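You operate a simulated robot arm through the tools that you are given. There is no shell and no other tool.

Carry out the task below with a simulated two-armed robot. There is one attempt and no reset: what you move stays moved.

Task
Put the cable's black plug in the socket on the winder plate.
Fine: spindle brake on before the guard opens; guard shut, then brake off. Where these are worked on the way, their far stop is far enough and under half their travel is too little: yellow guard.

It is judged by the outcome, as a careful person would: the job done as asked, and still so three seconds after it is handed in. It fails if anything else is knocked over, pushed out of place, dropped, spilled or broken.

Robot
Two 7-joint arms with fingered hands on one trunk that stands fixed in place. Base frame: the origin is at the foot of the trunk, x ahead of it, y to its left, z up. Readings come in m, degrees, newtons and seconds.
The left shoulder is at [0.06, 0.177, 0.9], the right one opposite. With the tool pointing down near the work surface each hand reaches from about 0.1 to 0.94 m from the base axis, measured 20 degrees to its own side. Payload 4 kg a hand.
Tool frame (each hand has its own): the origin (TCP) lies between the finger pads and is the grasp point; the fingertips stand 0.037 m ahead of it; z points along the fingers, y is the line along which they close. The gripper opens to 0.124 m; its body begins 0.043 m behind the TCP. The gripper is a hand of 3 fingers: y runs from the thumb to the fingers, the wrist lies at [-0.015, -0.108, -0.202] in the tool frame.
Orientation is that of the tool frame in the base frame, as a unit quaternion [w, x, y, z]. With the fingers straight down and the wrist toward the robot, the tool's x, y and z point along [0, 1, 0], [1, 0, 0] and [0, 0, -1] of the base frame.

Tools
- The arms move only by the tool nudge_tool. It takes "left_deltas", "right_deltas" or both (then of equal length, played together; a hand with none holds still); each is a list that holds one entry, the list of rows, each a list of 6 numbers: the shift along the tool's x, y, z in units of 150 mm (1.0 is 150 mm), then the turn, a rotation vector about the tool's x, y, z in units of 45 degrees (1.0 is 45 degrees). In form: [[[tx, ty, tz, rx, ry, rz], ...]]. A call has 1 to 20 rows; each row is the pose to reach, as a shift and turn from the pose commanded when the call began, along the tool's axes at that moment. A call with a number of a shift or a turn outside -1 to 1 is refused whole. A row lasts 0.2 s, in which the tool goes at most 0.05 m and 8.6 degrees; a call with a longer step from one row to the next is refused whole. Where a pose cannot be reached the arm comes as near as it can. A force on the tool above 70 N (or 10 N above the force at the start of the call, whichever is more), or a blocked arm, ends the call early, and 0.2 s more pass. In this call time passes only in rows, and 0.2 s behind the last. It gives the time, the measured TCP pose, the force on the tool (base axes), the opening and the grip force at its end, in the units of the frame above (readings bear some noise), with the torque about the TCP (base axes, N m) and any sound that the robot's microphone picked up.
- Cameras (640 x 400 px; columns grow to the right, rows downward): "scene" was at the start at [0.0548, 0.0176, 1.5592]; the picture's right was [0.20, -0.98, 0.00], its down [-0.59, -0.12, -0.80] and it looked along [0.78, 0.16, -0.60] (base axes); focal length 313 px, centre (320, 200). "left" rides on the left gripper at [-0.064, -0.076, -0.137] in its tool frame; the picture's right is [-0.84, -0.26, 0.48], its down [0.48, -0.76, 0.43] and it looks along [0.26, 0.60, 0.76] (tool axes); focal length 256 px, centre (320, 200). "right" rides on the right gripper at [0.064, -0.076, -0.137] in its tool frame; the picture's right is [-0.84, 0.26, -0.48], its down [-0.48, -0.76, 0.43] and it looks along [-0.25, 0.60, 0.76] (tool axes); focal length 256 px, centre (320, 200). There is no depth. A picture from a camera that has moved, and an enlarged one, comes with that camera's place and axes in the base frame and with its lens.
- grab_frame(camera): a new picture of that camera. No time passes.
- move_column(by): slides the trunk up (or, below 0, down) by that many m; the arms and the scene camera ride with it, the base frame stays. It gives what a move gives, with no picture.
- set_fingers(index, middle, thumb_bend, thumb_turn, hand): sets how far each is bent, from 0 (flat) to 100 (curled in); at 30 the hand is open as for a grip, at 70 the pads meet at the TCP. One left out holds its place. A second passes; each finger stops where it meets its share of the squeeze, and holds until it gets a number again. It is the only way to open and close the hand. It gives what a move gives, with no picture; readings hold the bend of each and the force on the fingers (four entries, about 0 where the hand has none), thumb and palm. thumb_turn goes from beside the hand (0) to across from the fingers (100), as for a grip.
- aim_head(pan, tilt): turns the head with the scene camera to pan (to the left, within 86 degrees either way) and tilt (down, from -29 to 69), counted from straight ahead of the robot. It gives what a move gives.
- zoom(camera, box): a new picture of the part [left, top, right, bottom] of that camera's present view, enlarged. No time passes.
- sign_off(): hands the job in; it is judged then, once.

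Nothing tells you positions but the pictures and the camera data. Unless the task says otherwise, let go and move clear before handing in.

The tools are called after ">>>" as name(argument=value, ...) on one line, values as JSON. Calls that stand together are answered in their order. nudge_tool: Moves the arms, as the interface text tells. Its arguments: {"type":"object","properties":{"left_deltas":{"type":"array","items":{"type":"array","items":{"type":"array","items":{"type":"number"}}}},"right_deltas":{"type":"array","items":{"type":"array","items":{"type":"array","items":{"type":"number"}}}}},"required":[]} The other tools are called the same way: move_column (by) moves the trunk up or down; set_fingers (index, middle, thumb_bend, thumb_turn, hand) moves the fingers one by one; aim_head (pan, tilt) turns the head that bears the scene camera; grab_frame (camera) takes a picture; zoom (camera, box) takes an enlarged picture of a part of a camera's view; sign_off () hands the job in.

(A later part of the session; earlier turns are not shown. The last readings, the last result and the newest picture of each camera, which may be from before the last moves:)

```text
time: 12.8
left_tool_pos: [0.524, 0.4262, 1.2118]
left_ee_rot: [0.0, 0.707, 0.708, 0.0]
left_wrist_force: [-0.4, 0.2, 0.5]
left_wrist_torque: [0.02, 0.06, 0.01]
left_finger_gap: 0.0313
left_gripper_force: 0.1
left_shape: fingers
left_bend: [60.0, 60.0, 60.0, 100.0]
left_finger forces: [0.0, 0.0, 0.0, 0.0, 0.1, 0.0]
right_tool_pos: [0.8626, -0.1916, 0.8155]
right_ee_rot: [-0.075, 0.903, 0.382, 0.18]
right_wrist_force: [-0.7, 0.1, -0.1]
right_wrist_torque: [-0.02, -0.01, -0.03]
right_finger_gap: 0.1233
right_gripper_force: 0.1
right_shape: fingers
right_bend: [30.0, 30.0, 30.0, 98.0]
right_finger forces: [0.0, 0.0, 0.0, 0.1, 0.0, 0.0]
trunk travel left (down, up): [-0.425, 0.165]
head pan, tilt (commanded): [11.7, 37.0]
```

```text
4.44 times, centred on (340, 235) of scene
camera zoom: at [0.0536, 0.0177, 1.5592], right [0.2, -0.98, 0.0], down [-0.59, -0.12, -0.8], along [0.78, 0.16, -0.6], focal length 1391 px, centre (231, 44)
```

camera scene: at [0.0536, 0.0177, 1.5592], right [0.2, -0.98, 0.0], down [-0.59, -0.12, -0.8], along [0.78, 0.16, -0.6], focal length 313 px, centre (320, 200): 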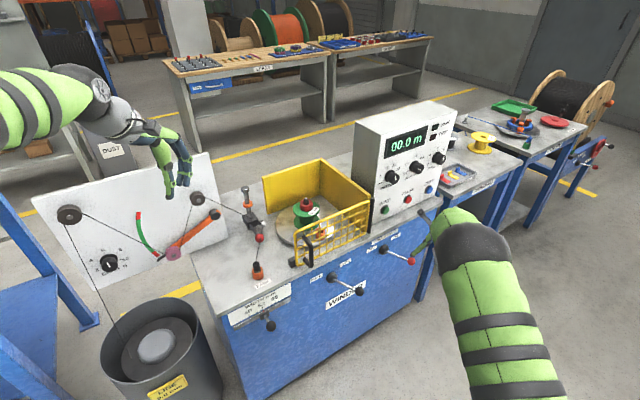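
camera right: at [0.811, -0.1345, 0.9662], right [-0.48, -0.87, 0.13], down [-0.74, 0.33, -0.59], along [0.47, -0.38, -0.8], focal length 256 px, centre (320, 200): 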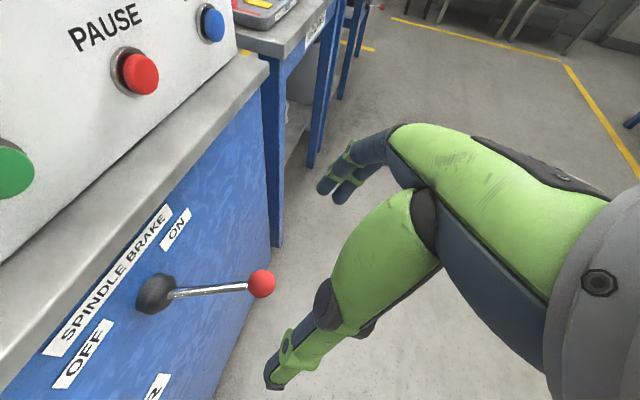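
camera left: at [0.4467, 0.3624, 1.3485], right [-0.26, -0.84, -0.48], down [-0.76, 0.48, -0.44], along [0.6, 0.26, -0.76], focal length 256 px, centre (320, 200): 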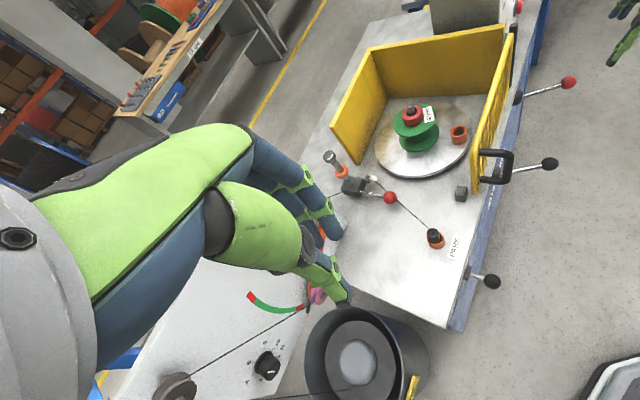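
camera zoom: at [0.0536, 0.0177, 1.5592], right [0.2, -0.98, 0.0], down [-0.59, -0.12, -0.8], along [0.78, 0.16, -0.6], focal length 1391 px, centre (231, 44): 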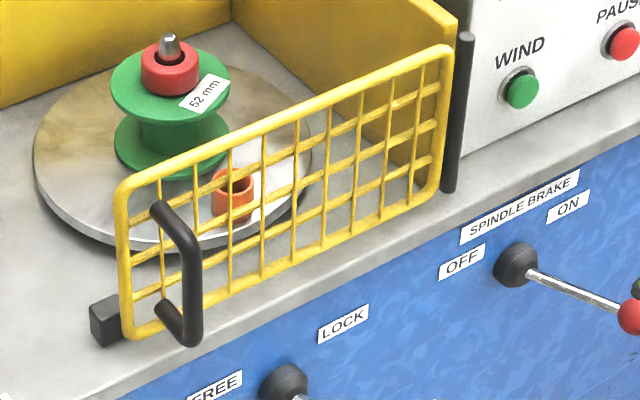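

The handle's vertical bar is at about (0.675, 0.172), z 0.83–0.90, roughly 4.7 cm outside the mesh; the guard is 0.30 m long with its hinge at the right. I'll raise the right hand and carry it across in front of the guard towards the handle.

>>> nudge_tool(right_deltas=[[[0.05, 0, -0.25, 0, 0, 0], [0.1, 0, -0.5, 0, 0, 0], [0.15, 0, -0.75, 0, 0, 0], [0.198, 0, -1.0, 0, 0, 0], [0.27, -0.25, -0.98, 0, 0, 0], [0.33, -0.5, -0.96, 0, 0, 0], [0.4, -0.75, -0.95, 0, 0, 0], [0.46, -1.0, -0.94, 0, 0, 0]]])

>>> nudge_tool(right_deltas=[[[0.08, -0.25, 0.02, 0, 0, 0], [0.16, -0.5, 0.04, 0, 0, 0], [0.24, -0.75, 0.06, 0, 0, 0], [0.33, -1.0, 0.08, 0, 0, 0]]])

>>> grab_frame(camera="scene")

>>> grab_frame(camera="right")

```text
time: 14.6
left_tool_pos: [0.5251, 0.4268, 1.2107]
left_ee_rot: [0.0, 0.707, 0.707, 0.0]
left_wrist_force: [0.1, 0.0, -0.1]
left_wrist_torque: [-0.03, 0.04, 0.01]
left_finger_gap: 0.0315
left_gripper_force: 0.0
left_shape: fingers
left_bend: [60.0, 60.0, 60.0, 100.0]
left_finger forces: [0.1, 0.0, 0.0, 0.1, 0.1, 0.0]
right_tool_pos: [0.7581, -0.0816, 0.975]
right_ee_rot: [-0.076, 0.903, 0.382, 0.18]
right_wrist_force: [0.3, 0.3, -0.4]
right_wrist_torque: [0.02, 0.02, -0.01]
right_finger_gap: 0.1234
right_gripper_force: 0.1
right_shape: fingers
right_bend: [30.0, 30.0, 30.0, 98.0]
right_finger forces: [0.1, 0.0, 0.1, 0.1, 0.1, 0.0]
trunk travel left (down, up): [-0.425, 0.165]
head pan, tilt (commanded): [11.7, 37.0]
```

```text
time: 15.6
left_tool_pos: [0.5245, 0.4265, 1.2105]
left_ee_rot: [0.0, 0.707, 0.707, 0.0]
left_wrist_force: [0.5, -0.2, -0.4]
left_wrist_torque: [-0.01, -0.01, 0.01]
left_finger_gap: 0.0314
left_gripper_force: 0.0
left_shape: fingers
left_bend: [60.0, 60.0, 60.0, 100.0]
left_finger forces: [0.1, 0.0, 0.1, 0.0, 0.0, 0.1]
right_tool_pos: [0.6895, 0.0626, 0.9805]
right_ee_rot: [-0.076, 0.903, 0.382, 0.18]
right_wrist_force: [-0.7, 0.2, 0.9]
right_wrist_torque: [-0.02, -0.01, 0.01]
right_finger_gap: 0.1235
right_gripper_force: 0.1
right_shape: fingers
right_bend: [30.0, 30.0, 30.0, 98.0]
right_finger forces: [0.1, 0.0, 0.0, 0.0, 0.0, 0.0]
trunk travel left (down, up): [-0.425, 0.165]
head pan, tilt (commanded): [11.7, 37.0]
```

```text
taken
camera scene: at [0.0544, 0.0182, 1.5592], right [0.2, -0.98, 0.0], down [-0.59, -0.12, -0.8], along [0.78, 0.16, -0.6], focal length 313 px, centre (320, 200)
```

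scene: 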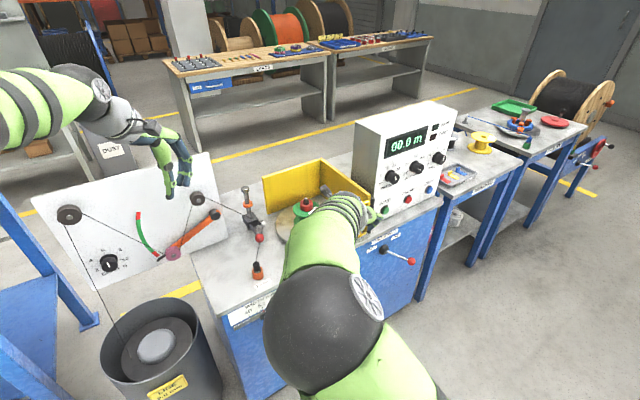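

```text
taken
camera right: at [0.6386, 0.1188, 1.1304], right [-0.48, -0.87, 0.13], down [-0.74, 0.33, -0.59], along [0.47, -0.38, -0.8], focal length 256 px, centre (320, 200)
```

right: 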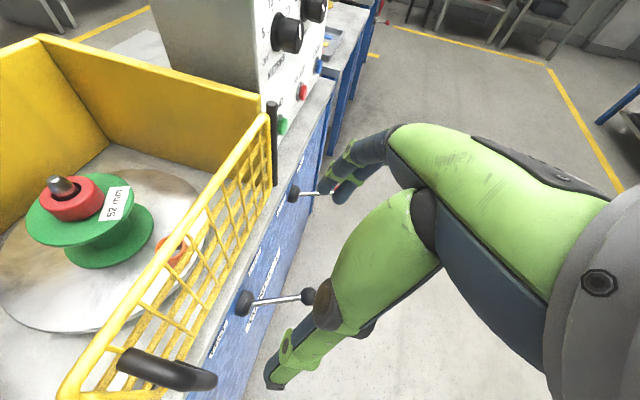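

>>> nudge_tool(right_deltas=[[[0.063, -0.194, 0.022, 0, 0, 0], [0.127, -0.388, 0.045, 0, 0, 0], [0.19, -0.582, 0.067, 0, 0, 0]]])

>>> grab_frame(camera="right")

>>> grab_frame(camera="left")

```text
time: 16.4
left_tool_pos: [0.5244, 0.4259, 1.2111]
left_ee_rot: [-0.001, 0.707, 0.707, 0.0]
left_wrist_force: [-0.5, 0.0, -0.4]
left_wrist_torque: [-0.01, 0.01, 0.0]
left_finger_gap: 0.0315
left_gripper_force: 0.0
left_shape: fingers
left_bend: [60.0, 60.0, 60.0, 100.0]
left_finger forces: [0.0, 0.1, 0.1, 0.0, 0.0, 0.1]
right_tool_pos: [0.6475, 0.1437, 0.9806]
right_ee_rot: [-0.076, 0.903, 0.382, 0.18]
right_wrist_force: [0.1, 0.5, -0.1]
right_wrist_torque: [0.03, 0.0, -0.03]
right_finger_gap: 0.1233
right_gripper_force: 0.0
right_shape: fingers
right_bend: [30.0, 30.0, 30.0, 98.0]
right_finger forces: [0.0, 0.0, 0.0, 0.0, 0.0, 0.0]
trunk travel left (down, up): [-0.425, 0.165]
head pan, tilt (commanded): [11.7, 37.0]
```

```text
taken
camera right: at [0.5959, 0.2009, 1.1321], right [-0.48, -0.87, 0.13], down [-0.74, 0.33, -0.59], along [0.47, -0.38, -0.8], focal length 256 px, centre (320, 200)
```

right: 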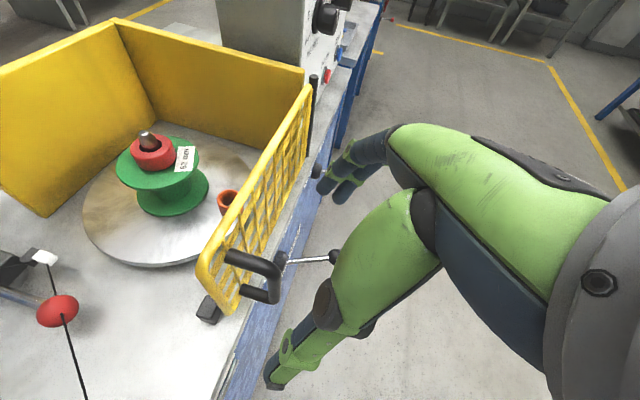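

```text
taken
camera left: at [0.4479, 0.3626, 1.348], right [-0.26, -0.84, -0.48], down [-0.76, 0.48, -0.43], along [0.6, 0.26, -0.76], focal length 256 px, centre (320, 200)
```

left: 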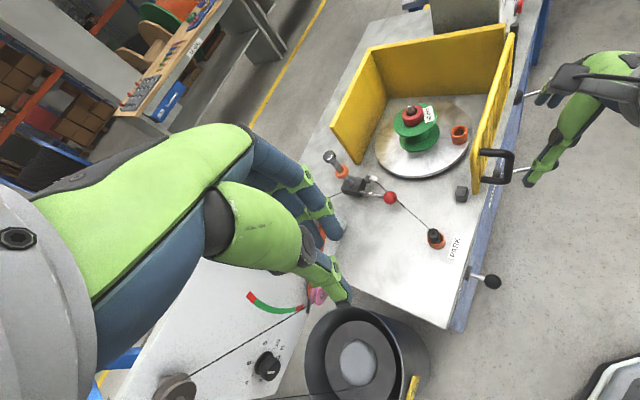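

The handle lies straight ahead along the fingers. I'll advance about 10 cm so thumb and fingers straddle its bar.

>>> nudge_tool(right_deltas=[[[0, 0.006, 0.17, 0, 0, 0], [0, 0.012, 0.34, 0, 0, 0], [0, 0.018, 0.51, 0, 0, 0], [0, 0.018, 0.68, 0, 0, 0]]])

>>> grab_frame(camera="right")

>>> zoom(camera="left", box=[420, 80, 600, 200])

```text
time: 17.4
left_tool_pos: [0.5254, 0.4261, 1.2114]
left_ee_rot: [0.0, 0.708, 0.707, 0.0]
left_wrist_force: [0.6, -0.8, -0.1]
left_wrist_torque: [0.02, 0.01, 0.01]
left_finger_gap: 0.031
left_gripper_force: 0.1
left_shape: fingers
left_bend: [60.0, 60.0, 60.0, 100.0]
left_finger forces: [0.0, 0.0, 0.0, 0.0, 0.0, 0.0]
right_tool_pos: [0.6777, 0.1679, 0.8853]
right_ee_rot: [-0.075, 0.904, 0.382, 0.179]
right_wrist_force: [-0.1, 0.4, -0.2]
right_wrist_torque: [-0.01, -0.01, 0.01]
right_finger_gap: 0.1236
right_gripper_force: 0.1
right_shape: fingers
right_bend: [30.0, 30.0, 30.0, 98.0]
right_finger forces: [0.0, 0.0, 0.0, 0.1, 0.0, 0.0]
trunk travel left (down, up): [-0.425, 0.165]
head pan, tilt (commanded): [11.7, 37.0]
```

```text
taken
camera right: at [0.6267, 0.2255, 1.0361], right [-0.48, -0.87, 0.13], down [-0.74, 0.33, -0.59], along [0.47, -0.38, -0.8], focal length 256 px, centre (320, 200)
```

right: 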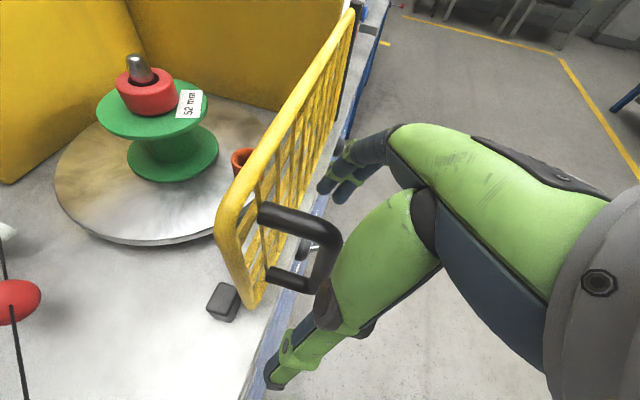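

```text
3.33 times, centred on (510, 140) of left
camera zoom: at [0.4484, 0.3626, 1.3478], right [-0.26, -0.84, -0.48], down [-0.76, 0.48, -0.43], along [0.6, 0.26, -0.76], focal length 853 px, centre (-313, 400)
```

zoom: 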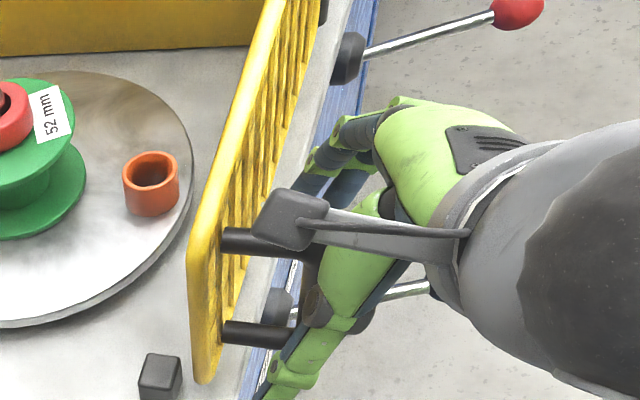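

The handle bar is right at the grasp point. I'll close the fingers on it.

>>> set_fingers(hand="right", index=72, middle=72, thumb_bend=68, thumb_turn=100)

>>> grab_frame(camera="right")

>>> zoom(camera="left", box=[420, 80, 600, 200])

```text
time: 18.4
left_tool_pos: [0.5239, 0.4266, 1.2101]
left_ee_rot: [0.0, 0.708, 0.707, -0.001]
left_wrist_force: [0.1, -0.7, -0.1]
left_wrist_torque: [0.0, -0.02, 0.01]
left_finger_gap: 0.0311
left_gripper_force: 0.1
left_shape: fingers
left_bend: [60.0, 60.0, 60.0, 100.0]
left_finger forces: [0.0, 0.0, 0.0, 0.1, 0.0, 0.0]
right_tool_pos: [0.6764, 0.1697, 0.8864]
right_ee_rot: [-0.076, 0.903, 0.384, 0.179]
right_wrist_force: [-23.6, 17.6, -6.7]
right_wrist_torque: [-0.22, -0.36, 0.05]
right_finger_gap: 0.017
right_gripper_force: 19.1
right_shape: fingers
right_bend: [72.0, 68.0, 61.0, 100.0]
right_finger forces: [0.0, 4.6, 0.0, 0.1, 33.5, 0.0]
trunk travel left (down, up): [-0.425, 0.165]
head pan, tilt (commanded): [11.7, 37.0]
```

```text
taken
camera right: at [0.6244, 0.2275, 1.0365], right [-0.48, -0.87, 0.13], down [-0.74, 0.33, -0.59], along [0.47, -0.38, -0.8], focal length 256 px, centre (320, 200)
```

right: 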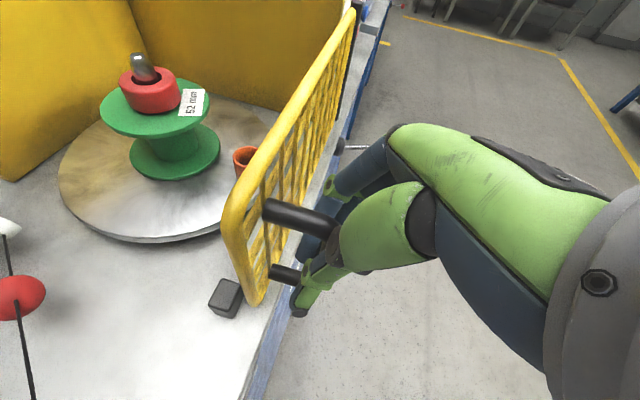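

```text
3.33 times, centred on (510, 140) of left
camera zoom: at [0.4471, 0.3633, 1.348], right [-0.26, -0.84, -0.48], down [-0.76, 0.48, -0.44], along [0.6, 0.25, -0.76], focal length 853 px, centre (-313, 400)
```

zoom: 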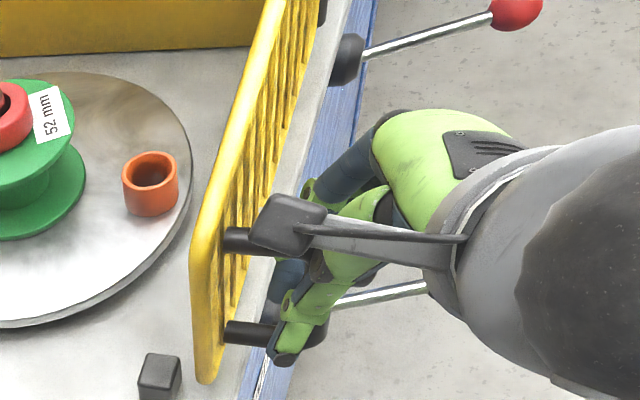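

The bar is held with the thumb bearing most of the load. I'll recentre slightly and try a small pull (about 2 cm, 4°) to see whether the guard is free.

>>> nudge_tool(right_deltas=[[[0, -0.033, 0, 0, 0, 0], [-0.06, -0.033, -0.025, 0.017, 0, -0.041], [-0.123, -0.033, -0.051, 0.034, 0, -0.082]]])

>>> grab_frame(camera="right")

>>> zoom(camera="left", box=[420, 80, 600, 200])

```text
time: 19.2
left_tool_pos: [0.5264, 0.4252, 1.2103]
left_ee_rot: [0.0, 0.707, 0.707, 0.0]
left_wrist_force: [0.1, -0.1, 0.1]
left_wrist_torque: [-0.03, -0.01, -0.03]
left_finger_gap: 0.0315
left_gripper_force: 0.0
left_shape: fingers
left_bend: [60.0, 60.0, 60.0, 100.0]
left_finger forces: [0.1, 0.0, 0.1, 0.0, 0.1, 0.0]
right_tool_pos: [0.6597, 0.1536, 0.8867]
right_ee_rot: [-0.082, 0.89, 0.413, 0.176]
right_wrist_force: [-2.5, 2.1, -12.5]
right_wrist_torque: [-0.22, -0.38, -0.01]
right_finger_gap: 0.0112
right_gripper_force: 12.4
right_shape: fingers
right_bend: [72.0, 65.0, 63.0, 100.0]
right_finger forces: [0.1, 10.3, 0.0, 0.0, 14.2, 0.1]
trunk travel left (down, up): [-0.425, 0.165]
head pan, tilt (commanded): [11.7, 37.0]
```

```text
taken
camera right: at [0.6048, 0.2082, 1.037], right [-0.42, -0.9, 0.13], down [-0.76, 0.28, -0.59], along [0.49, -0.35, -0.8], focal length 256 px, centre (320, 200)
```

right: 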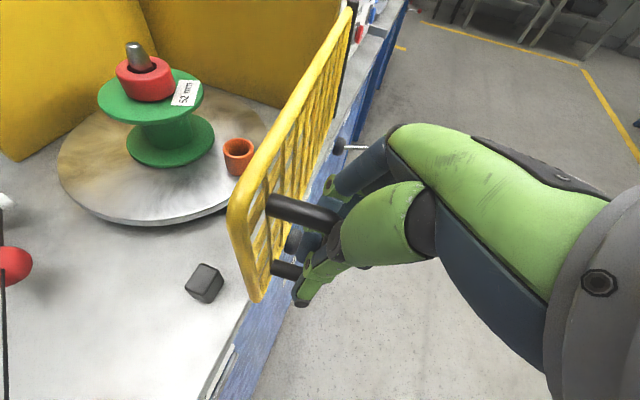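

```text
3.33 times, centred on (510, 140) of left
camera zoom: at [0.449, 0.3621, 1.3477], right [-0.26, -0.84, -0.48], down [-0.76, 0.48, -0.43], along [0.6, 0.26, -0.76], focal length 853 px, centre (-313, 400)
```

zoom: 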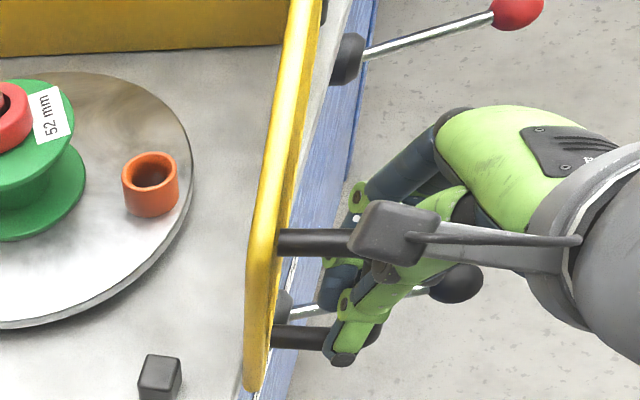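

The guard swings freely, about 4° open. I'll continue pulling along its arc about the hinge, yawing with it.

>>> nudge_tool(right_deltas=[[[-0.149, 0.037, -0.061, 0.0423, 0, -0.1028], [-0.295, 0.089, -0.121, 0.0847, 0, -0.2056], [-0.434, 0.153, -0.179, 0.127, 0, -0.308]]])

>>> grab_frame(camera="right")

>>> grab_frame(camera="scene")

```text
time: 20.0
left_tool_pos: [0.5256, 0.4255, 1.2103]
left_ee_rot: [0.0, 0.707, 0.707, 0.0]
left_wrist_force: [0.4, -0.3, 0.0]
left_wrist_torque: [-0.02, 0.03, -0.02]
left_finger_gap: 0.0315
left_gripper_force: 0.1
left_shape: fingers
left_bend: [60.0, 60.0, 60.0, 100.0]
left_finger forces: [0.0, 0.0, 0.0, 0.0, 0.0, 0.0]
right_tool_pos: [0.6303, 0.0881, 0.8864]
right_ee_rot: [-0.105, 0.827, 0.527, 0.164]
right_wrist_force: [-0.5, -0.6, -10.9]
right_wrist_torque: [-0.08, -0.38, 0.01]
right_finger_gap: 0.01
right_gripper_force: 11.9
right_shape: fingers
right_bend: [72.0, 65.0, 64.0, 100.0]
right_finger forces: [0.1, 11.1, 0.1, 0.1, 12.0, 0.0]
trunk travel left (down, up): [-0.425, 0.165]
head pan, tilt (commanded): [11.7, 37.0]
```

```text
taken
camera right: at [0.5636, 0.126, 1.0374], right [-0.17, -0.98, 0.13], down [-0.81, 0.07, -0.59], along [0.56, -0.2, -0.8], focal length 256 px, centre (320, 200)
```

right: 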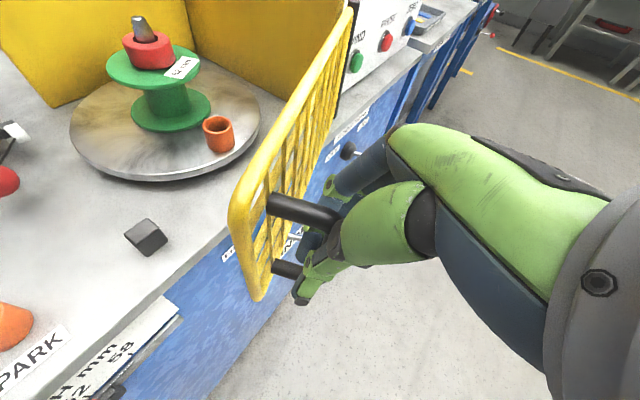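

```text
taken
camera scene: at [0.0554, 0.0173, 1.5591], right [0.2, -0.98, 0.0], down [-0.59, -0.12, -0.8], along [0.78, 0.16, -0.6], focal length 313 px, centre (320, 200)
```

scene: 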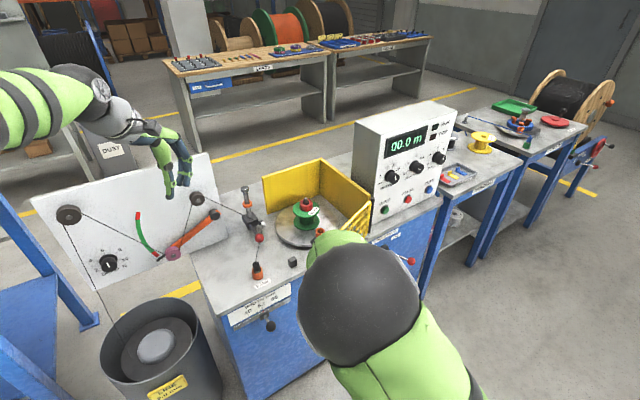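

Forces are low and the guard follows cleanly, now about 19° open. Since the tool co-rotates, I can repeat the same arc for another 30°.

>>> nudge_tool(right_deltas=[[[-0.149, 0.037, -0.061, 0.0423, 0, -0.1028], [-0.295, 0.089, -0.121, 0.0847, 0, -0.2056], [-0.434, 0.153, -0.179, 0.127, 0, -0.308], [-0.569, 0.23, -0.235, 0.1693, 0, -0.411], [-0.697, 0.321, -0.287, 0.2117, 0, -0.514], [-0.817, 0.422, -0.337, 0.254, 0, -0.617]]])

>>> grab_frame(camera="right")

>>> grab_frame(camera="scene")

```text
time: 21.4
left_tool_pos: [0.5249, 0.4249, 1.2117]
left_ee_rot: [0.0, 0.707, 0.707, 0.0]
left_wrist_force: [0.0, -0.3, 0.7]
left_wrist_torque: [0.0, -0.02, 0.0]
left_finger_gap: 0.0312
left_gripper_force: 0.1
left_shape: fingers
left_bend: [60.0, 60.0, 60.0, 100.0]
left_finger forces: [0.0, 0.0, 0.0, 0.0, 0.1, 0.1]
right_tool_pos: [0.631, -0.059, 0.8877]
right_ee_rot: [-0.143, 0.663, 0.723, 0.133]
right_wrist_force: [-7.0, -1.1, -3.9]
right_wrist_torque: [0.09, -0.31, -0.01]
right_finger_gap: 0.0099
right_gripper_force: 13.1
right_shape: fingers
right_bend: [72.0, 65.0, 64.0, 100.0]
right_finger forces: [0.0, 9.5, 0.0, 0.0, 15.9, 0.0]
trunk travel left (down, up): [-0.425, 0.165]
head pan, tilt (commanded): [11.7, 37.0]
```

```text
taken
camera right: at [0.5532, -0.0591, 1.0378], right [0.34, -0.93, 0.13], down [-0.73, -0.34, -0.59], along [0.59, 0.11, -0.8], focal length 256 px, centre (320, 200)
```

right: 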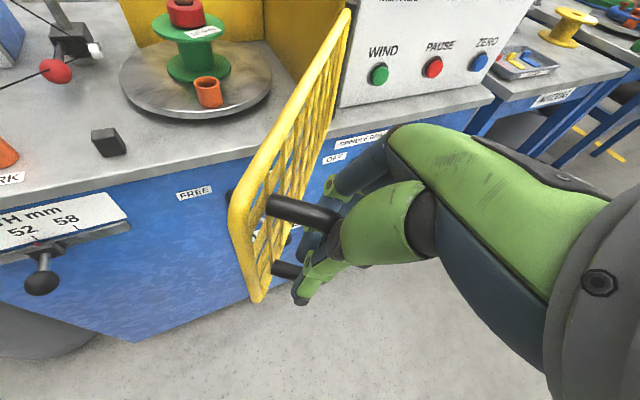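

```text
taken
camera scene: at [0.0546, 0.0163, 1.5593], right [0.2, -0.98, 0.0], down [-0.59, -0.12, -0.8], along [0.78, 0.16, -0.6], focal length 313 px, centre (320, 200)
```

scene: 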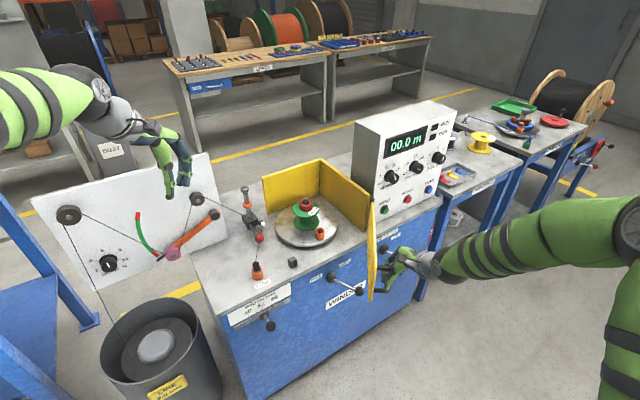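

About 49° open now and moving freely. Another 30°.

>>> nudge_tool(right_deltas=[[[-0.149, 0.037, -0.061, 0.0423, 0, -0.1028], [-0.295, 0.089, -0.121, 0.0847, 0, -0.2056], [-0.434, 0.153, -0.179, 0.127, 0, -0.308], [-0.569, 0.23, -0.235, 0.1693, 0, -0.411], [-0.697, 0.321, -0.287, 0.2117, 0, -0.514], [-0.817, 0.422, -0.337, 0.254, 0, -0.617]]])

>>> grab_frame(camera="right")

>>> grab_frame(camera="scene")

```text
time: 22.8
left_tool_pos: [0.5256, 0.4246, 1.2116]
left_ee_rot: [0.0, 0.707, 0.707, 0.0]
left_wrist_force: [0.1, 0.4, 0.4]
left_wrist_torque: [-0.03, 0.02, 0.0]
left_finger_gap: 0.0315
left_gripper_force: 0.0
left_shape: fingers
left_bend: [60.0, 60.0, 60.0, 100.0]
left_finger forces: [0.1, 0.0, 0.0, 0.1, 0.0, 0.0]
right_tool_pos: [0.7047, -0.1865, 0.8875]
right_ee_rot: [-0.173, 0.453, 0.87, 0.091]
right_wrist_force: [1.1, 1.0, -4.1]
right_wrist_torque: [0.27, -0.31, -0.02]
right_finger_gap: 0.0084
right_gripper_force: 12.0
right_shape: fingers
right_bend: [72.0, 64.0, 65.0, 100.0]
right_finger forces: [0.1, 12.2, 0.0, 0.0, 10.8, 0.0]
trunk travel left (down, up): [-0.425, 0.165]
head pan, tilt (commanded): [11.7, 37.0]
```

```text
taken
camera right: at [0.6384, -0.2255, 1.0383], right [0.76, -0.64, 0.13], down [-0.46, -0.66, -0.59], along [0.46, 0.39, -0.8], focal length 256 px, centre (320, 200)
```

right: 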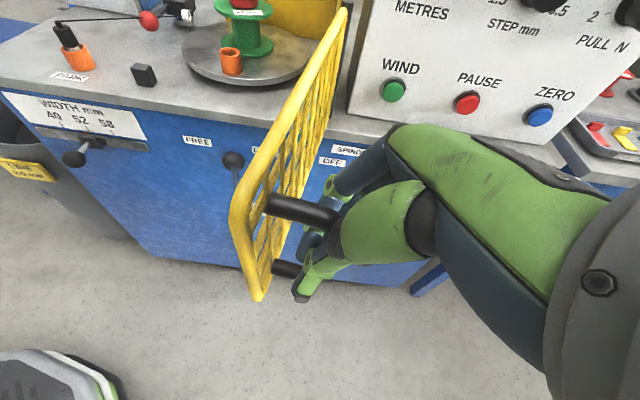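

```text
taken
camera scene: at [0.0554, 0.0172, 1.5592], right [0.2, -0.98, 0.0], down [-0.59, -0.12, -0.8], along [0.78, 0.16, -0.6], focal length 313 px, centre (320, 200)
```

scene: 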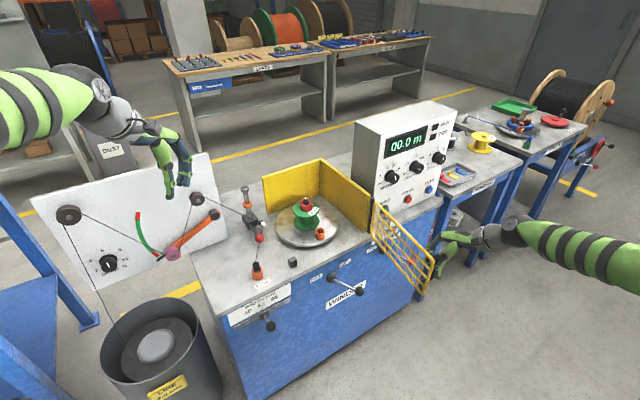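

About 79° open and still free. I'll continue gently toward the far stop.

>>> nudge_tool(right_deltas=[[[-0.149, 0.037, -0.061, 0.0423, 0, -0.1028], [-0.295, 0.089, -0.121, 0.0847, 0, -0.2056], [-0.434, 0.153, -0.179, 0.127, 0, -0.308]]])

>>> grab_frame(camera="right")

>>> grab_frame(camera="scene")

```text
time: 23.6
left_tool_pos: [0.5246, 0.4255, 1.2112]
left_ee_rot: [0.0, 0.707, 0.708, -0.001]
left_wrist_force: [0.4, -0.4, -0.7]
left_wrist_torque: [-0.02, 0.02, -0.01]
left_finger_gap: 0.0312
left_gripper_force: 0.1
left_shape: fingers
left_bend: [60.0, 60.0, 60.0, 100.0]
left_finger forces: [0.0, 0.0, 0.0, 0.0, 0.0, 0.0]
right_tool_pos: [0.7644, -0.2303, 0.8885]
right_ee_rot: [-0.182, 0.335, 0.922, 0.068]
right_wrist_force: [1.0, 2.4, -2.7]
right_wrist_torque: [0.36, -0.23, 0.01]
right_finger_gap: 0.008
right_gripper_force: 11.2
right_shape: fingers
right_bend: [72.0, 64.0, 65.0, 100.0]
right_finger forces: [0.0, 12.5, 0.0, 0.1, 10.4, 0.0]
trunk travel left (down, up): [-0.425, 0.165]
head pan, tilt (commanded): [11.7, 37.0]
```

```text
taken
camera right: at [0.7088, -0.2844, 1.0382], right [0.9, -0.42, 0.13], down [-0.27, -0.76, -0.59], along [0.34, 0.49, -0.8], focal length 256 px, centre (320, 200)
```

right: 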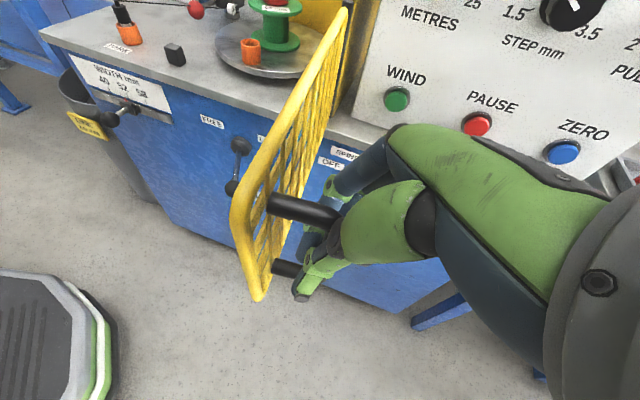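

```text
taken
camera scene: at [0.0553, 0.0177, 1.5592], right [0.2, -0.98, 0.0], down [-0.59, -0.12, -0.8], along [0.78, 0.16, -0.6], focal length 313 px, centre (320, 200)
```

scene: 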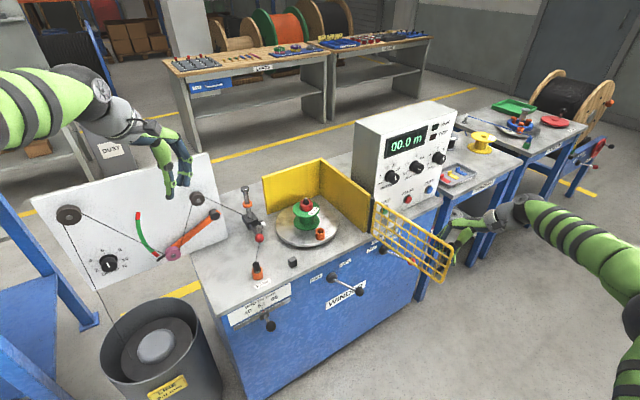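

>>> nudge_tool(right_deltas=[[[-0.149, 0.037, -0.061, 0.0423, 0, -0.1028], [-0.295, 0.089, -0.121, 0.0847, 0, -0.2056]]])

>>> grab_frame(camera="right")

>>> grab_frame(camera="scene")

```text
time: 24.2
left_tool_pos: [0.5266, 0.4272, 1.209]
left_ee_rot: [-0.001, 0.706, 0.708, -0.002]
left_wrist_force: [-0.1, 0.1, -0.6]
left_wrist_torque: [-0.04, 0.05, -0.02]
left_finger_gap: 0.0314
left_gripper_force: 0.1
left_shape: fingers
left_bend: [60.0, 60.0, 60.0, 100.0]
left_finger forces: [0.0, 0.0, 0.1, 0.0, 0.1, 0.1]
right_tool_pos: [0.7947, -0.2438, 0.8851]
right_ee_rot: [-0.19, 0.248, 0.948, 0.05]
right_wrist_force: [-0.1, -4.2, 2.0]
right_wrist_torque: [0.22, 0.0, 0.08]
right_finger_gap: 0.0076
right_gripper_force: 12.6
right_shape: fingers
right_bend: [72.0, 64.0, 65.0, 100.0]
right_finger forces: [0.0, 9.7, 0.1, 0.0, 15.0, 0.1]
right hand out of reach, approached as far as the arm can: row 2
trunk travel left (down, up): [-0.425, 0.165]
head pan, tilt (commanded): [11.7, 37.0]
```

```text
taken
camera right: at [0.7507, -0.3074, 1.0351], right [0.96, -0.25, 0.12], down [-0.13, -0.8, -0.59], along [0.24, 0.55, -0.8], focal length 256 px, centre (320, 200)
```

right: 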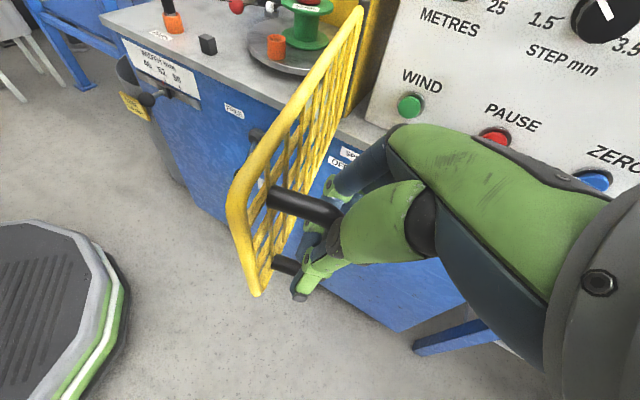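

```text
taken
camera scene: at [0.0582, 0.0185, 1.5586], right [0.2, -0.98, 0.0], down [-0.59, -0.12, -0.8], along [0.78, 0.16, -0.6], focal length 313 px, centre (320, 200)
```

scene: 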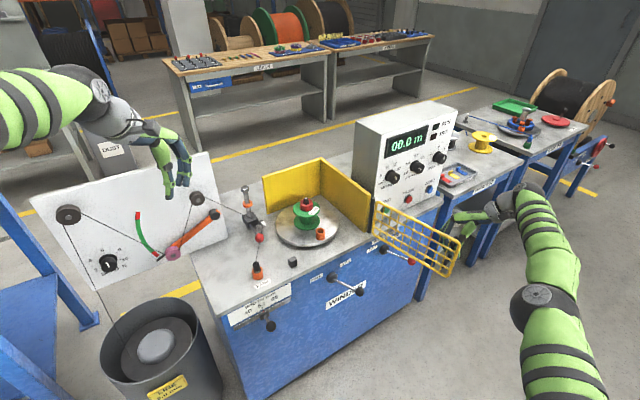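

The guard is now about 103° open, where the right arm reaches its limit. That is well past half travel. I'll release the handle and check that it stays.

>>> set_fingers(hand="right", index=30, middle=30, thumb_bend=30)

>>> grab_frame(camera="right")

>>> zoom(camera="scene", box=[340, 170, 520, 300])

```text
time: 25.2
left_tool_pos: [0.5247, 0.4246, 1.2119]
left_ee_rot: [0.0, 0.707, 0.708, -0.001]
left_wrist_force: [1.2, 0.1, -0.1]
left_wrist_torque: [0.06, 0.02, 0.01]
left_finger_gap: 0.0315
left_gripper_force: 0.0
left_shape: fingers
left_bend: [60.0, 60.0, 60.0, 100.0]
left_finger forces: [0.1, 0.0, 0.0, 0.1, 0.0, 0.1]
right_tool_pos: [0.7927, -0.2523, 0.8889]
right_ee_rot: [-0.187, 0.255, 0.947, 0.051]
right_wrist_force: [-0.3, -0.6, 0.1]
right_wrist_torque: [-0.01, 0.0, 0.0]
right_finger_gap: 0.1231
right_gripper_force: 0.0
right_shape: fingers
right_bend: [30.0, 30.0, 30.0, 98.0]
right_finger forces: [0.0, 0.0, 0.1, 0.0, 0.0, 0.1]
trunk travel left (down, up): [-0.425, 0.165]
head pan, tilt (commanded): [11.7, 37.0]
```

```text
taken
camera right: at [0.7479, -0.3147, 1.0397], right [0.96, -0.26, 0.13], down [-0.14, -0.8, -0.59], along [0.25, 0.54, -0.8], focal length 256 px, centre (320, 200)
```

right: 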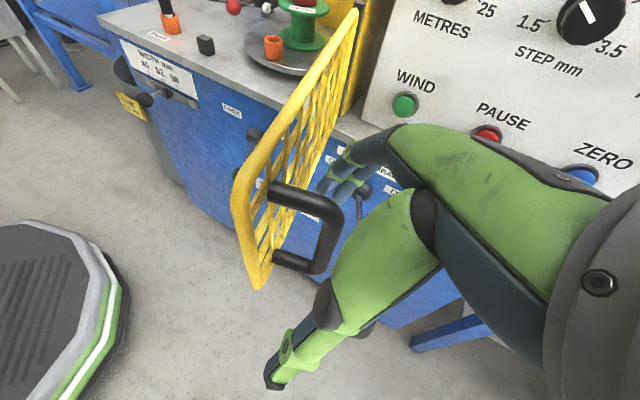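

```text
3.08 times, centred on (430, 235) of scene
camera zoom: at [0.0547, 0.0175, 1.5592], right [0.2, -0.98, 0.0], down [-0.59, -0.12, -0.8], along [0.78, 0.16, -0.6], focal length 963 px, centre (-18, 92)
```

zoom: 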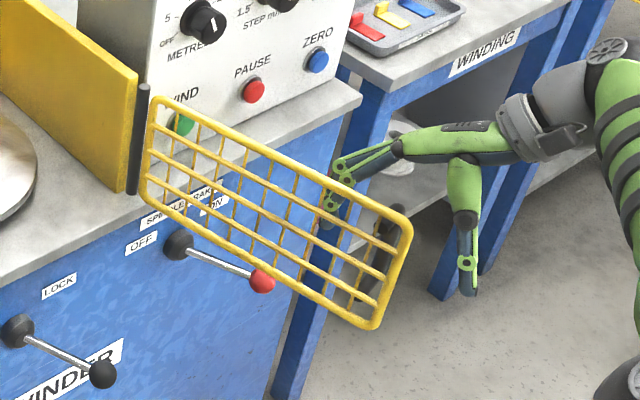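

The guard stays put when released. I'll lift the right hand straight up off the handle and park it back toward the robot.

>>> nudge_tool(right_deltas=[[[0.101, 0, -0.246, 0, 0, 0], [0.203, 0, -0.493, 0, 0, 0], [0.304, 0, -0.74, 0, 0, 0], [0.44, -0.193, -0.757, 0, 0, 0], [0.575, -0.385, -0.773, 0, 0, 0], [0.711, -0.578, -0.79, 0, 0, 0], [0.846, -0.771, -0.806, 0, 0, 0], [0.982, -0.963, -0.823, 0, 0, 0]]])

>>> grab_frame(camera="scene")

>>> grab_frame(camera="right")

```text
time: 27.0
left_tool_pos: [0.5255, 0.4249, 1.2114]
left_ee_rot: [0.0, 0.707, 0.708, 0.0]
left_wrist_force: [-0.6, 0.9, 0.1]
left_wrist_torque: [0.0, 0.03, -0.03]
left_finger_gap: 0.0313
left_gripper_force: 0.0
left_shape: fingers
left_bend: [60.0, 60.0, 60.0, 100.0]
left_finger forces: [0.0, 0.0, 0.1, 0.1, 0.0, 0.0]
right_tool_pos: [0.7347, -0.3586, 1.0749]
right_ee_rot: [-0.187, 0.254, 0.948, 0.052]
right_wrist_force: [0.0, -0.1, -0.1]
right_wrist_torque: [-0.02, 0.01, -0.03]
right_finger_gap: 0.1234
right_gripper_force: 0.0
right_shape: fingers
right_bend: [30.0, 30.0, 30.0, 98.0]
right_finger forces: [0.1, 0.0, 0.0, 0.0, 0.0, 0.0]
right hand out of reach, approached as far as the arm can: row 2, 3, 4, 5, 6, 7, 8
trunk travel left (down, up): [-0.425, 0.165]
head pan, tilt (commanded): [11.7, 37.0]
```

```text
taken
camera scene: at [0.0549, 0.0174, 1.5591], right [0.2, -0.98, 0.0], down [-0.59, -0.12, -0.8], along [0.78, 0.16, -0.6], focal length 313 px, centre (320, 200)
```

scene: 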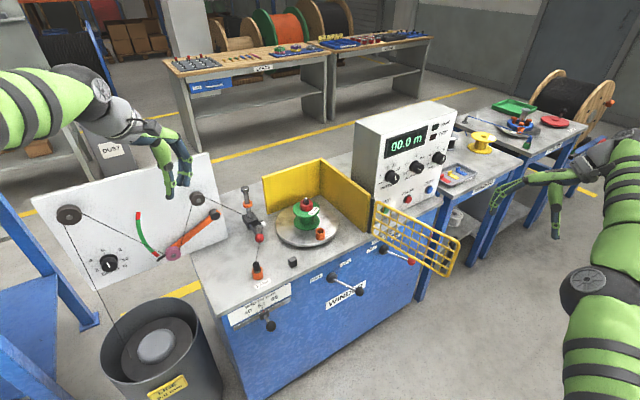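

```text
taken
camera right: at [0.6893, -0.4211, 1.2244], right [0.96, -0.26, 0.13], down [-0.14, -0.8, -0.59], along [0.25, 0.55, -0.8], focal length 256 px, centre (320, 200)
```

right: 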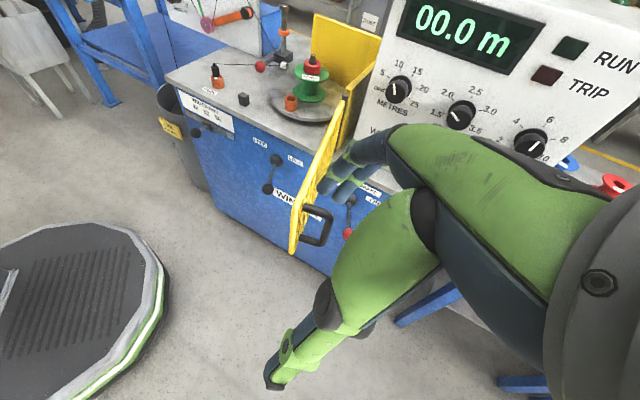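

The guard stays open and the right hand is clear. Now the left hand: yaw it to match the bench, open it halfway, and go above the parked plug.

>>> nudge_tool(left_deltas=[[[-0.101, 0.126, 0.167, 0, 0, 0.164], [-0.202, 0.252, 0.333, 0, 0, 0.327], [-0.303, 0.378, 0.5, 0, 0, 0.491], [-0.405, 0.505, 0.667, 0, 0, 0.655], [-0.506, 0.631, 0.833, 0, 0, 0.818], [-0.607, 0.757, 1.0, 0, 0, 0.982]]])

>>> set_fingers(hand="left", index=45, middle=45, thumb_bend=45, thumb_turn=100)

>>> grab_frame(camera="left")

>>> grab_frame(camera="scene")

```text
time: 28.4
left_tool_pos: [0.6385, 0.3351, 1.0619]
left_ee_rot: [0.001, 0.922, 0.388, 0.001]
left_wrist_force: [1.0, 0.2, -0.4]
left_wrist_torque: [-0.02, 0.0, -0.01]
left_finger_gap: 0.0314
left_gripper_force: 0.0
left_shape: fingers
left_bend: [60.0, 60.0, 60.0, 100.0]
left_finger forces: [0.1, 0.0, 0.0, 0.0, 0.1, 0.0]
right_tool_pos: [0.7344, -0.3565, 1.0739]
right_ee_rot: [-0.187, 0.254, 0.948, 0.051]
right_wrist_force: [-0.1, 0.0, 0.8]
right_wrist_torque: [0.01, 0.01, 0.04]
right_finger_gap: 0.1233
right_gripper_force: 0.1
right_shape: fingers
right_bend: [30.0, 30.0, 30.0, 98.0]
right_finger forces: [0.0, 0.0, 0.1, 0.0, 0.0, 0.0]
trunk travel left (down, up): [-0.425, 0.165]
head pan, tilt (commanded): [11.7, 37.0]
```

```text
time: 29.4
left_tool_pos: [0.6402, 0.3349, 1.0614]
left_ee_rot: [-0.001, 0.921, 0.39, 0.0]
left_wrist_force: [-1.0, -0.1, 0.5]
left_wrist_torque: [-0.02, -0.02, -0.02]
left_finger_gap: 0.0772
left_gripper_force: 0.0
left_shape: fingers
left_bend: [45.0, 45.0, 45.0, 99.0]
left_finger forces: [0.1, 0.1, 0.0, 0.0, 0.0, 0.0]
right_tool_pos: [0.7339, -0.3565, 1.0741]
right_ee_rot: [-0.187, 0.254, 0.948, 0.05]
right_wrist_force: [-0.1, 0.3, 0.7]
right_wrist_torque: [0.0, -0.04, -0.01]
right_finger_gap: 0.1235
right_gripper_force: 0.2
right_shape: fingers
right_bend: [30.0, 30.0, 30.0, 98.0]
right_finger forces: [0.0, 0.1, 0.1, 0.0, 0.1, 0.1]
trunk travel left (down, up): [-0.425, 0.165]
head pan, tilt (commanded): [11.7, 37.0]
```

```text
taken
camera left: at [0.5396, 0.342, 1.1984], right [-0.77, -0.42, -0.48], down [-0.21, 0.88, -0.43], along [0.61, -0.23, -0.76], focal length 256 px, centre (320, 200)
```

left: 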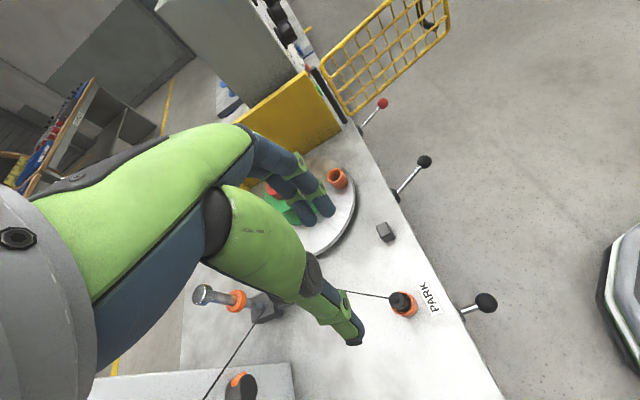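

```text
taken
camera scene: at [0.055, 0.0176, 1.5592], right [0.2, -0.98, 0.0], down [-0.59, -0.12, -0.8], along [0.78, 0.16, -0.6], focal length 313 px, centre (320, 200)
```

scene: 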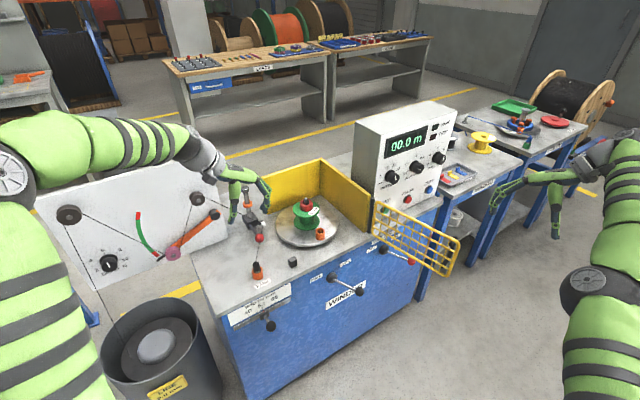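

>>> zoom(camera="left", box=[340, 260, 460, 335])

>>> zoom(camera="scene", box=[220, 200, 320, 290])

>>> zoom(camera="right", box=[170, 40, 330, 140])

```text
5.33 times, centred on (400, 298) of left
camera zoom: at [0.5396, 0.342, 1.1984], right [-0.77, -0.42, -0.48], down [-0.21, 0.88, -0.43], along [0.61, -0.23, -0.76], focal length 1365 px, centre (-107, -320)
```

zoom: 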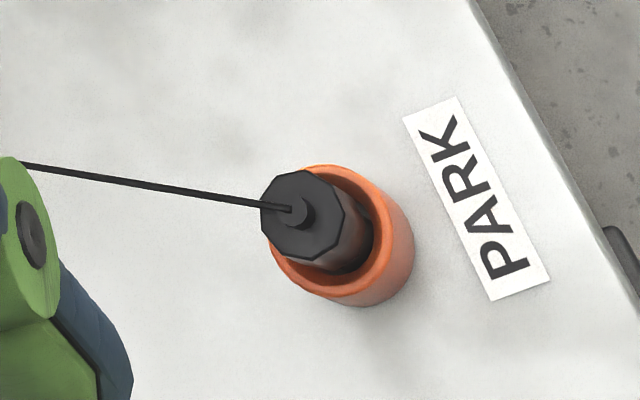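

```text
4.44 times, centred on (270, 245) of scene
camera zoom: at [0.055, 0.0176, 1.5592], right [0.2, -0.98, 0.0], down [-0.59, -0.12, -0.8], along [0.78, 0.16, -0.6], focal length 1391 px, centre (542, 0)
```

zoom: 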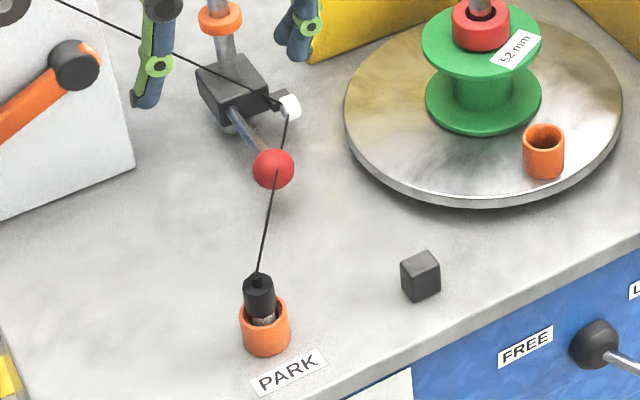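

```text
4.00 times, centred on (250, 90) of right
camera zoom: at [0.6893, -0.4209, 1.2246], right [0.96, -0.26, 0.13], down [-0.14, -0.8, -0.59], along [0.25, 0.55, -0.8], focal length 1024 px, centre (600, 640)
```

zoom: 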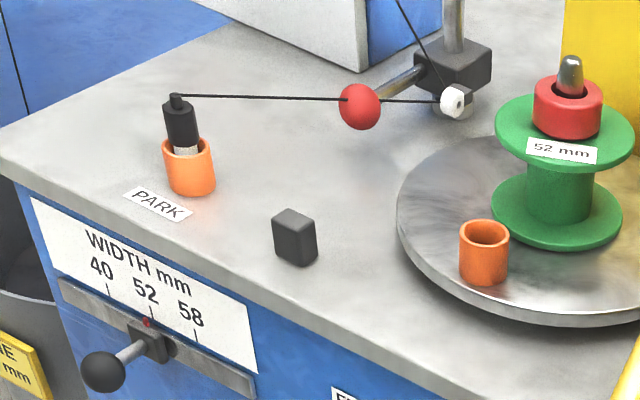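

The plug's top is at (0.638, 0.335, 0.844): a black body about 22 mm wide and 30 mm tall above the cup rim (z ≈ 0.811). I'll descend above it in two stages.

>>> nudge_tool(left_deltas=[[[-0.003, -0.003, 0.22, 0, 0, 0], [-0.006, -0.006, 0.44, 0, 0, 0], [-0.009, -0.009, 0.66, 0, 0, 0], [-0.009, -0.009, 0.875, 0, 0, 0]]])

>>> grab_frame(camera="left")

>>> zoom(camera="right", box=[170, 20, 330, 120])

>>> zoom(camera="scene", box=[200, 190, 320, 290])

```text
time: 30.4
left_tool_pos: [0.6366, 0.3341, 0.9308]
left_ee_rot: [0.0, 0.921, 0.39, 0.0]
left_wrist_force: [-0.4, 0.0, 0.0]
left_wrist_torque: [0.01, 0.03, 0.04]
left_finger_gap: 0.0776
left_gripper_force: 0.1
left_shape: fingers
left_bend: [45.0, 45.0, 45.0, 99.0]
left_finger forces: [0.1, 0.1, 0.0, 0.0, 0.0, 0.0]
right_tool_pos: [0.735, -0.3577, 1.0736]
right_ee_rot: [-0.187, 0.254, 0.948, 0.051]
right_wrist_force: [-0.3, 0.1, 1.0]
right_wrist_torque: [-0.01, -0.02, 0.02]
right_finger_gap: 0.1235
right_gripper_force: 0.1
right_shape: fingers
right_bend: [30.0, 30.0, 30.0, 98.0]
right_finger forces: [0.0, 0.1, 0.0, 0.0, 0.1, 0.0]
trunk travel left (down, up): [-0.425, 0.165]
head pan, tilt (commanded): [11.7, 37.0]
```

```text
taken
camera left: at [0.5366, 0.3431, 1.0677], right [-0.77, -0.42, -0.48], down [-0.21, 0.88, -0.43], along [0.61, -0.23, -0.76], focal length 256 px, centre (320, 200)
```

left: 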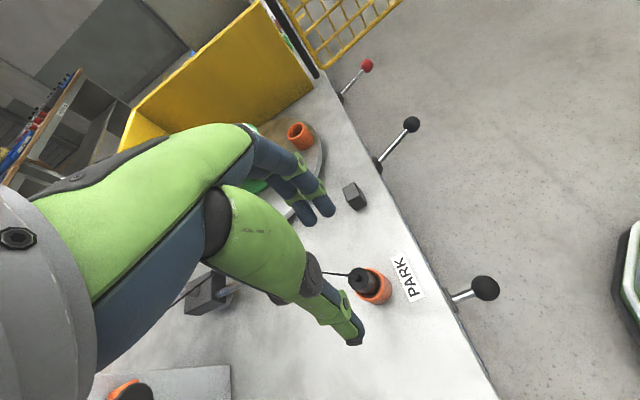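

```text
4.00 times, centred on (250, 70) of right
camera zoom: at [0.6896, -0.4205, 1.2246], right [0.96, -0.26, 0.13], down [-0.14, -0.8, -0.59], along [0.25, 0.55, -0.8], focal length 1024 px, centre (600, 720)
```

zoom: 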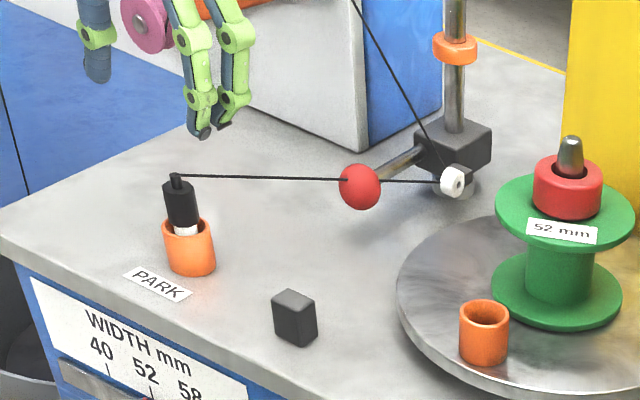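

```text
4.00 times, centred on (260, 240) of scene
camera zoom: at [0.0552, 0.0179, 1.5592], right [0.2, -0.98, 0.0], down [-0.59, -0.12, -0.8], along [0.78, 0.16, -0.6], focal length 1252 px, centre (560, 40)
```

zoom: 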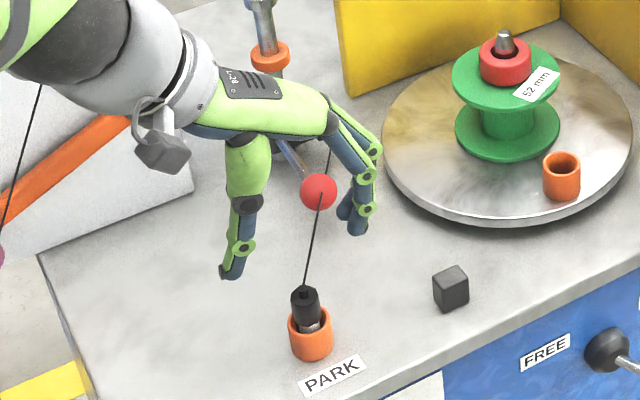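

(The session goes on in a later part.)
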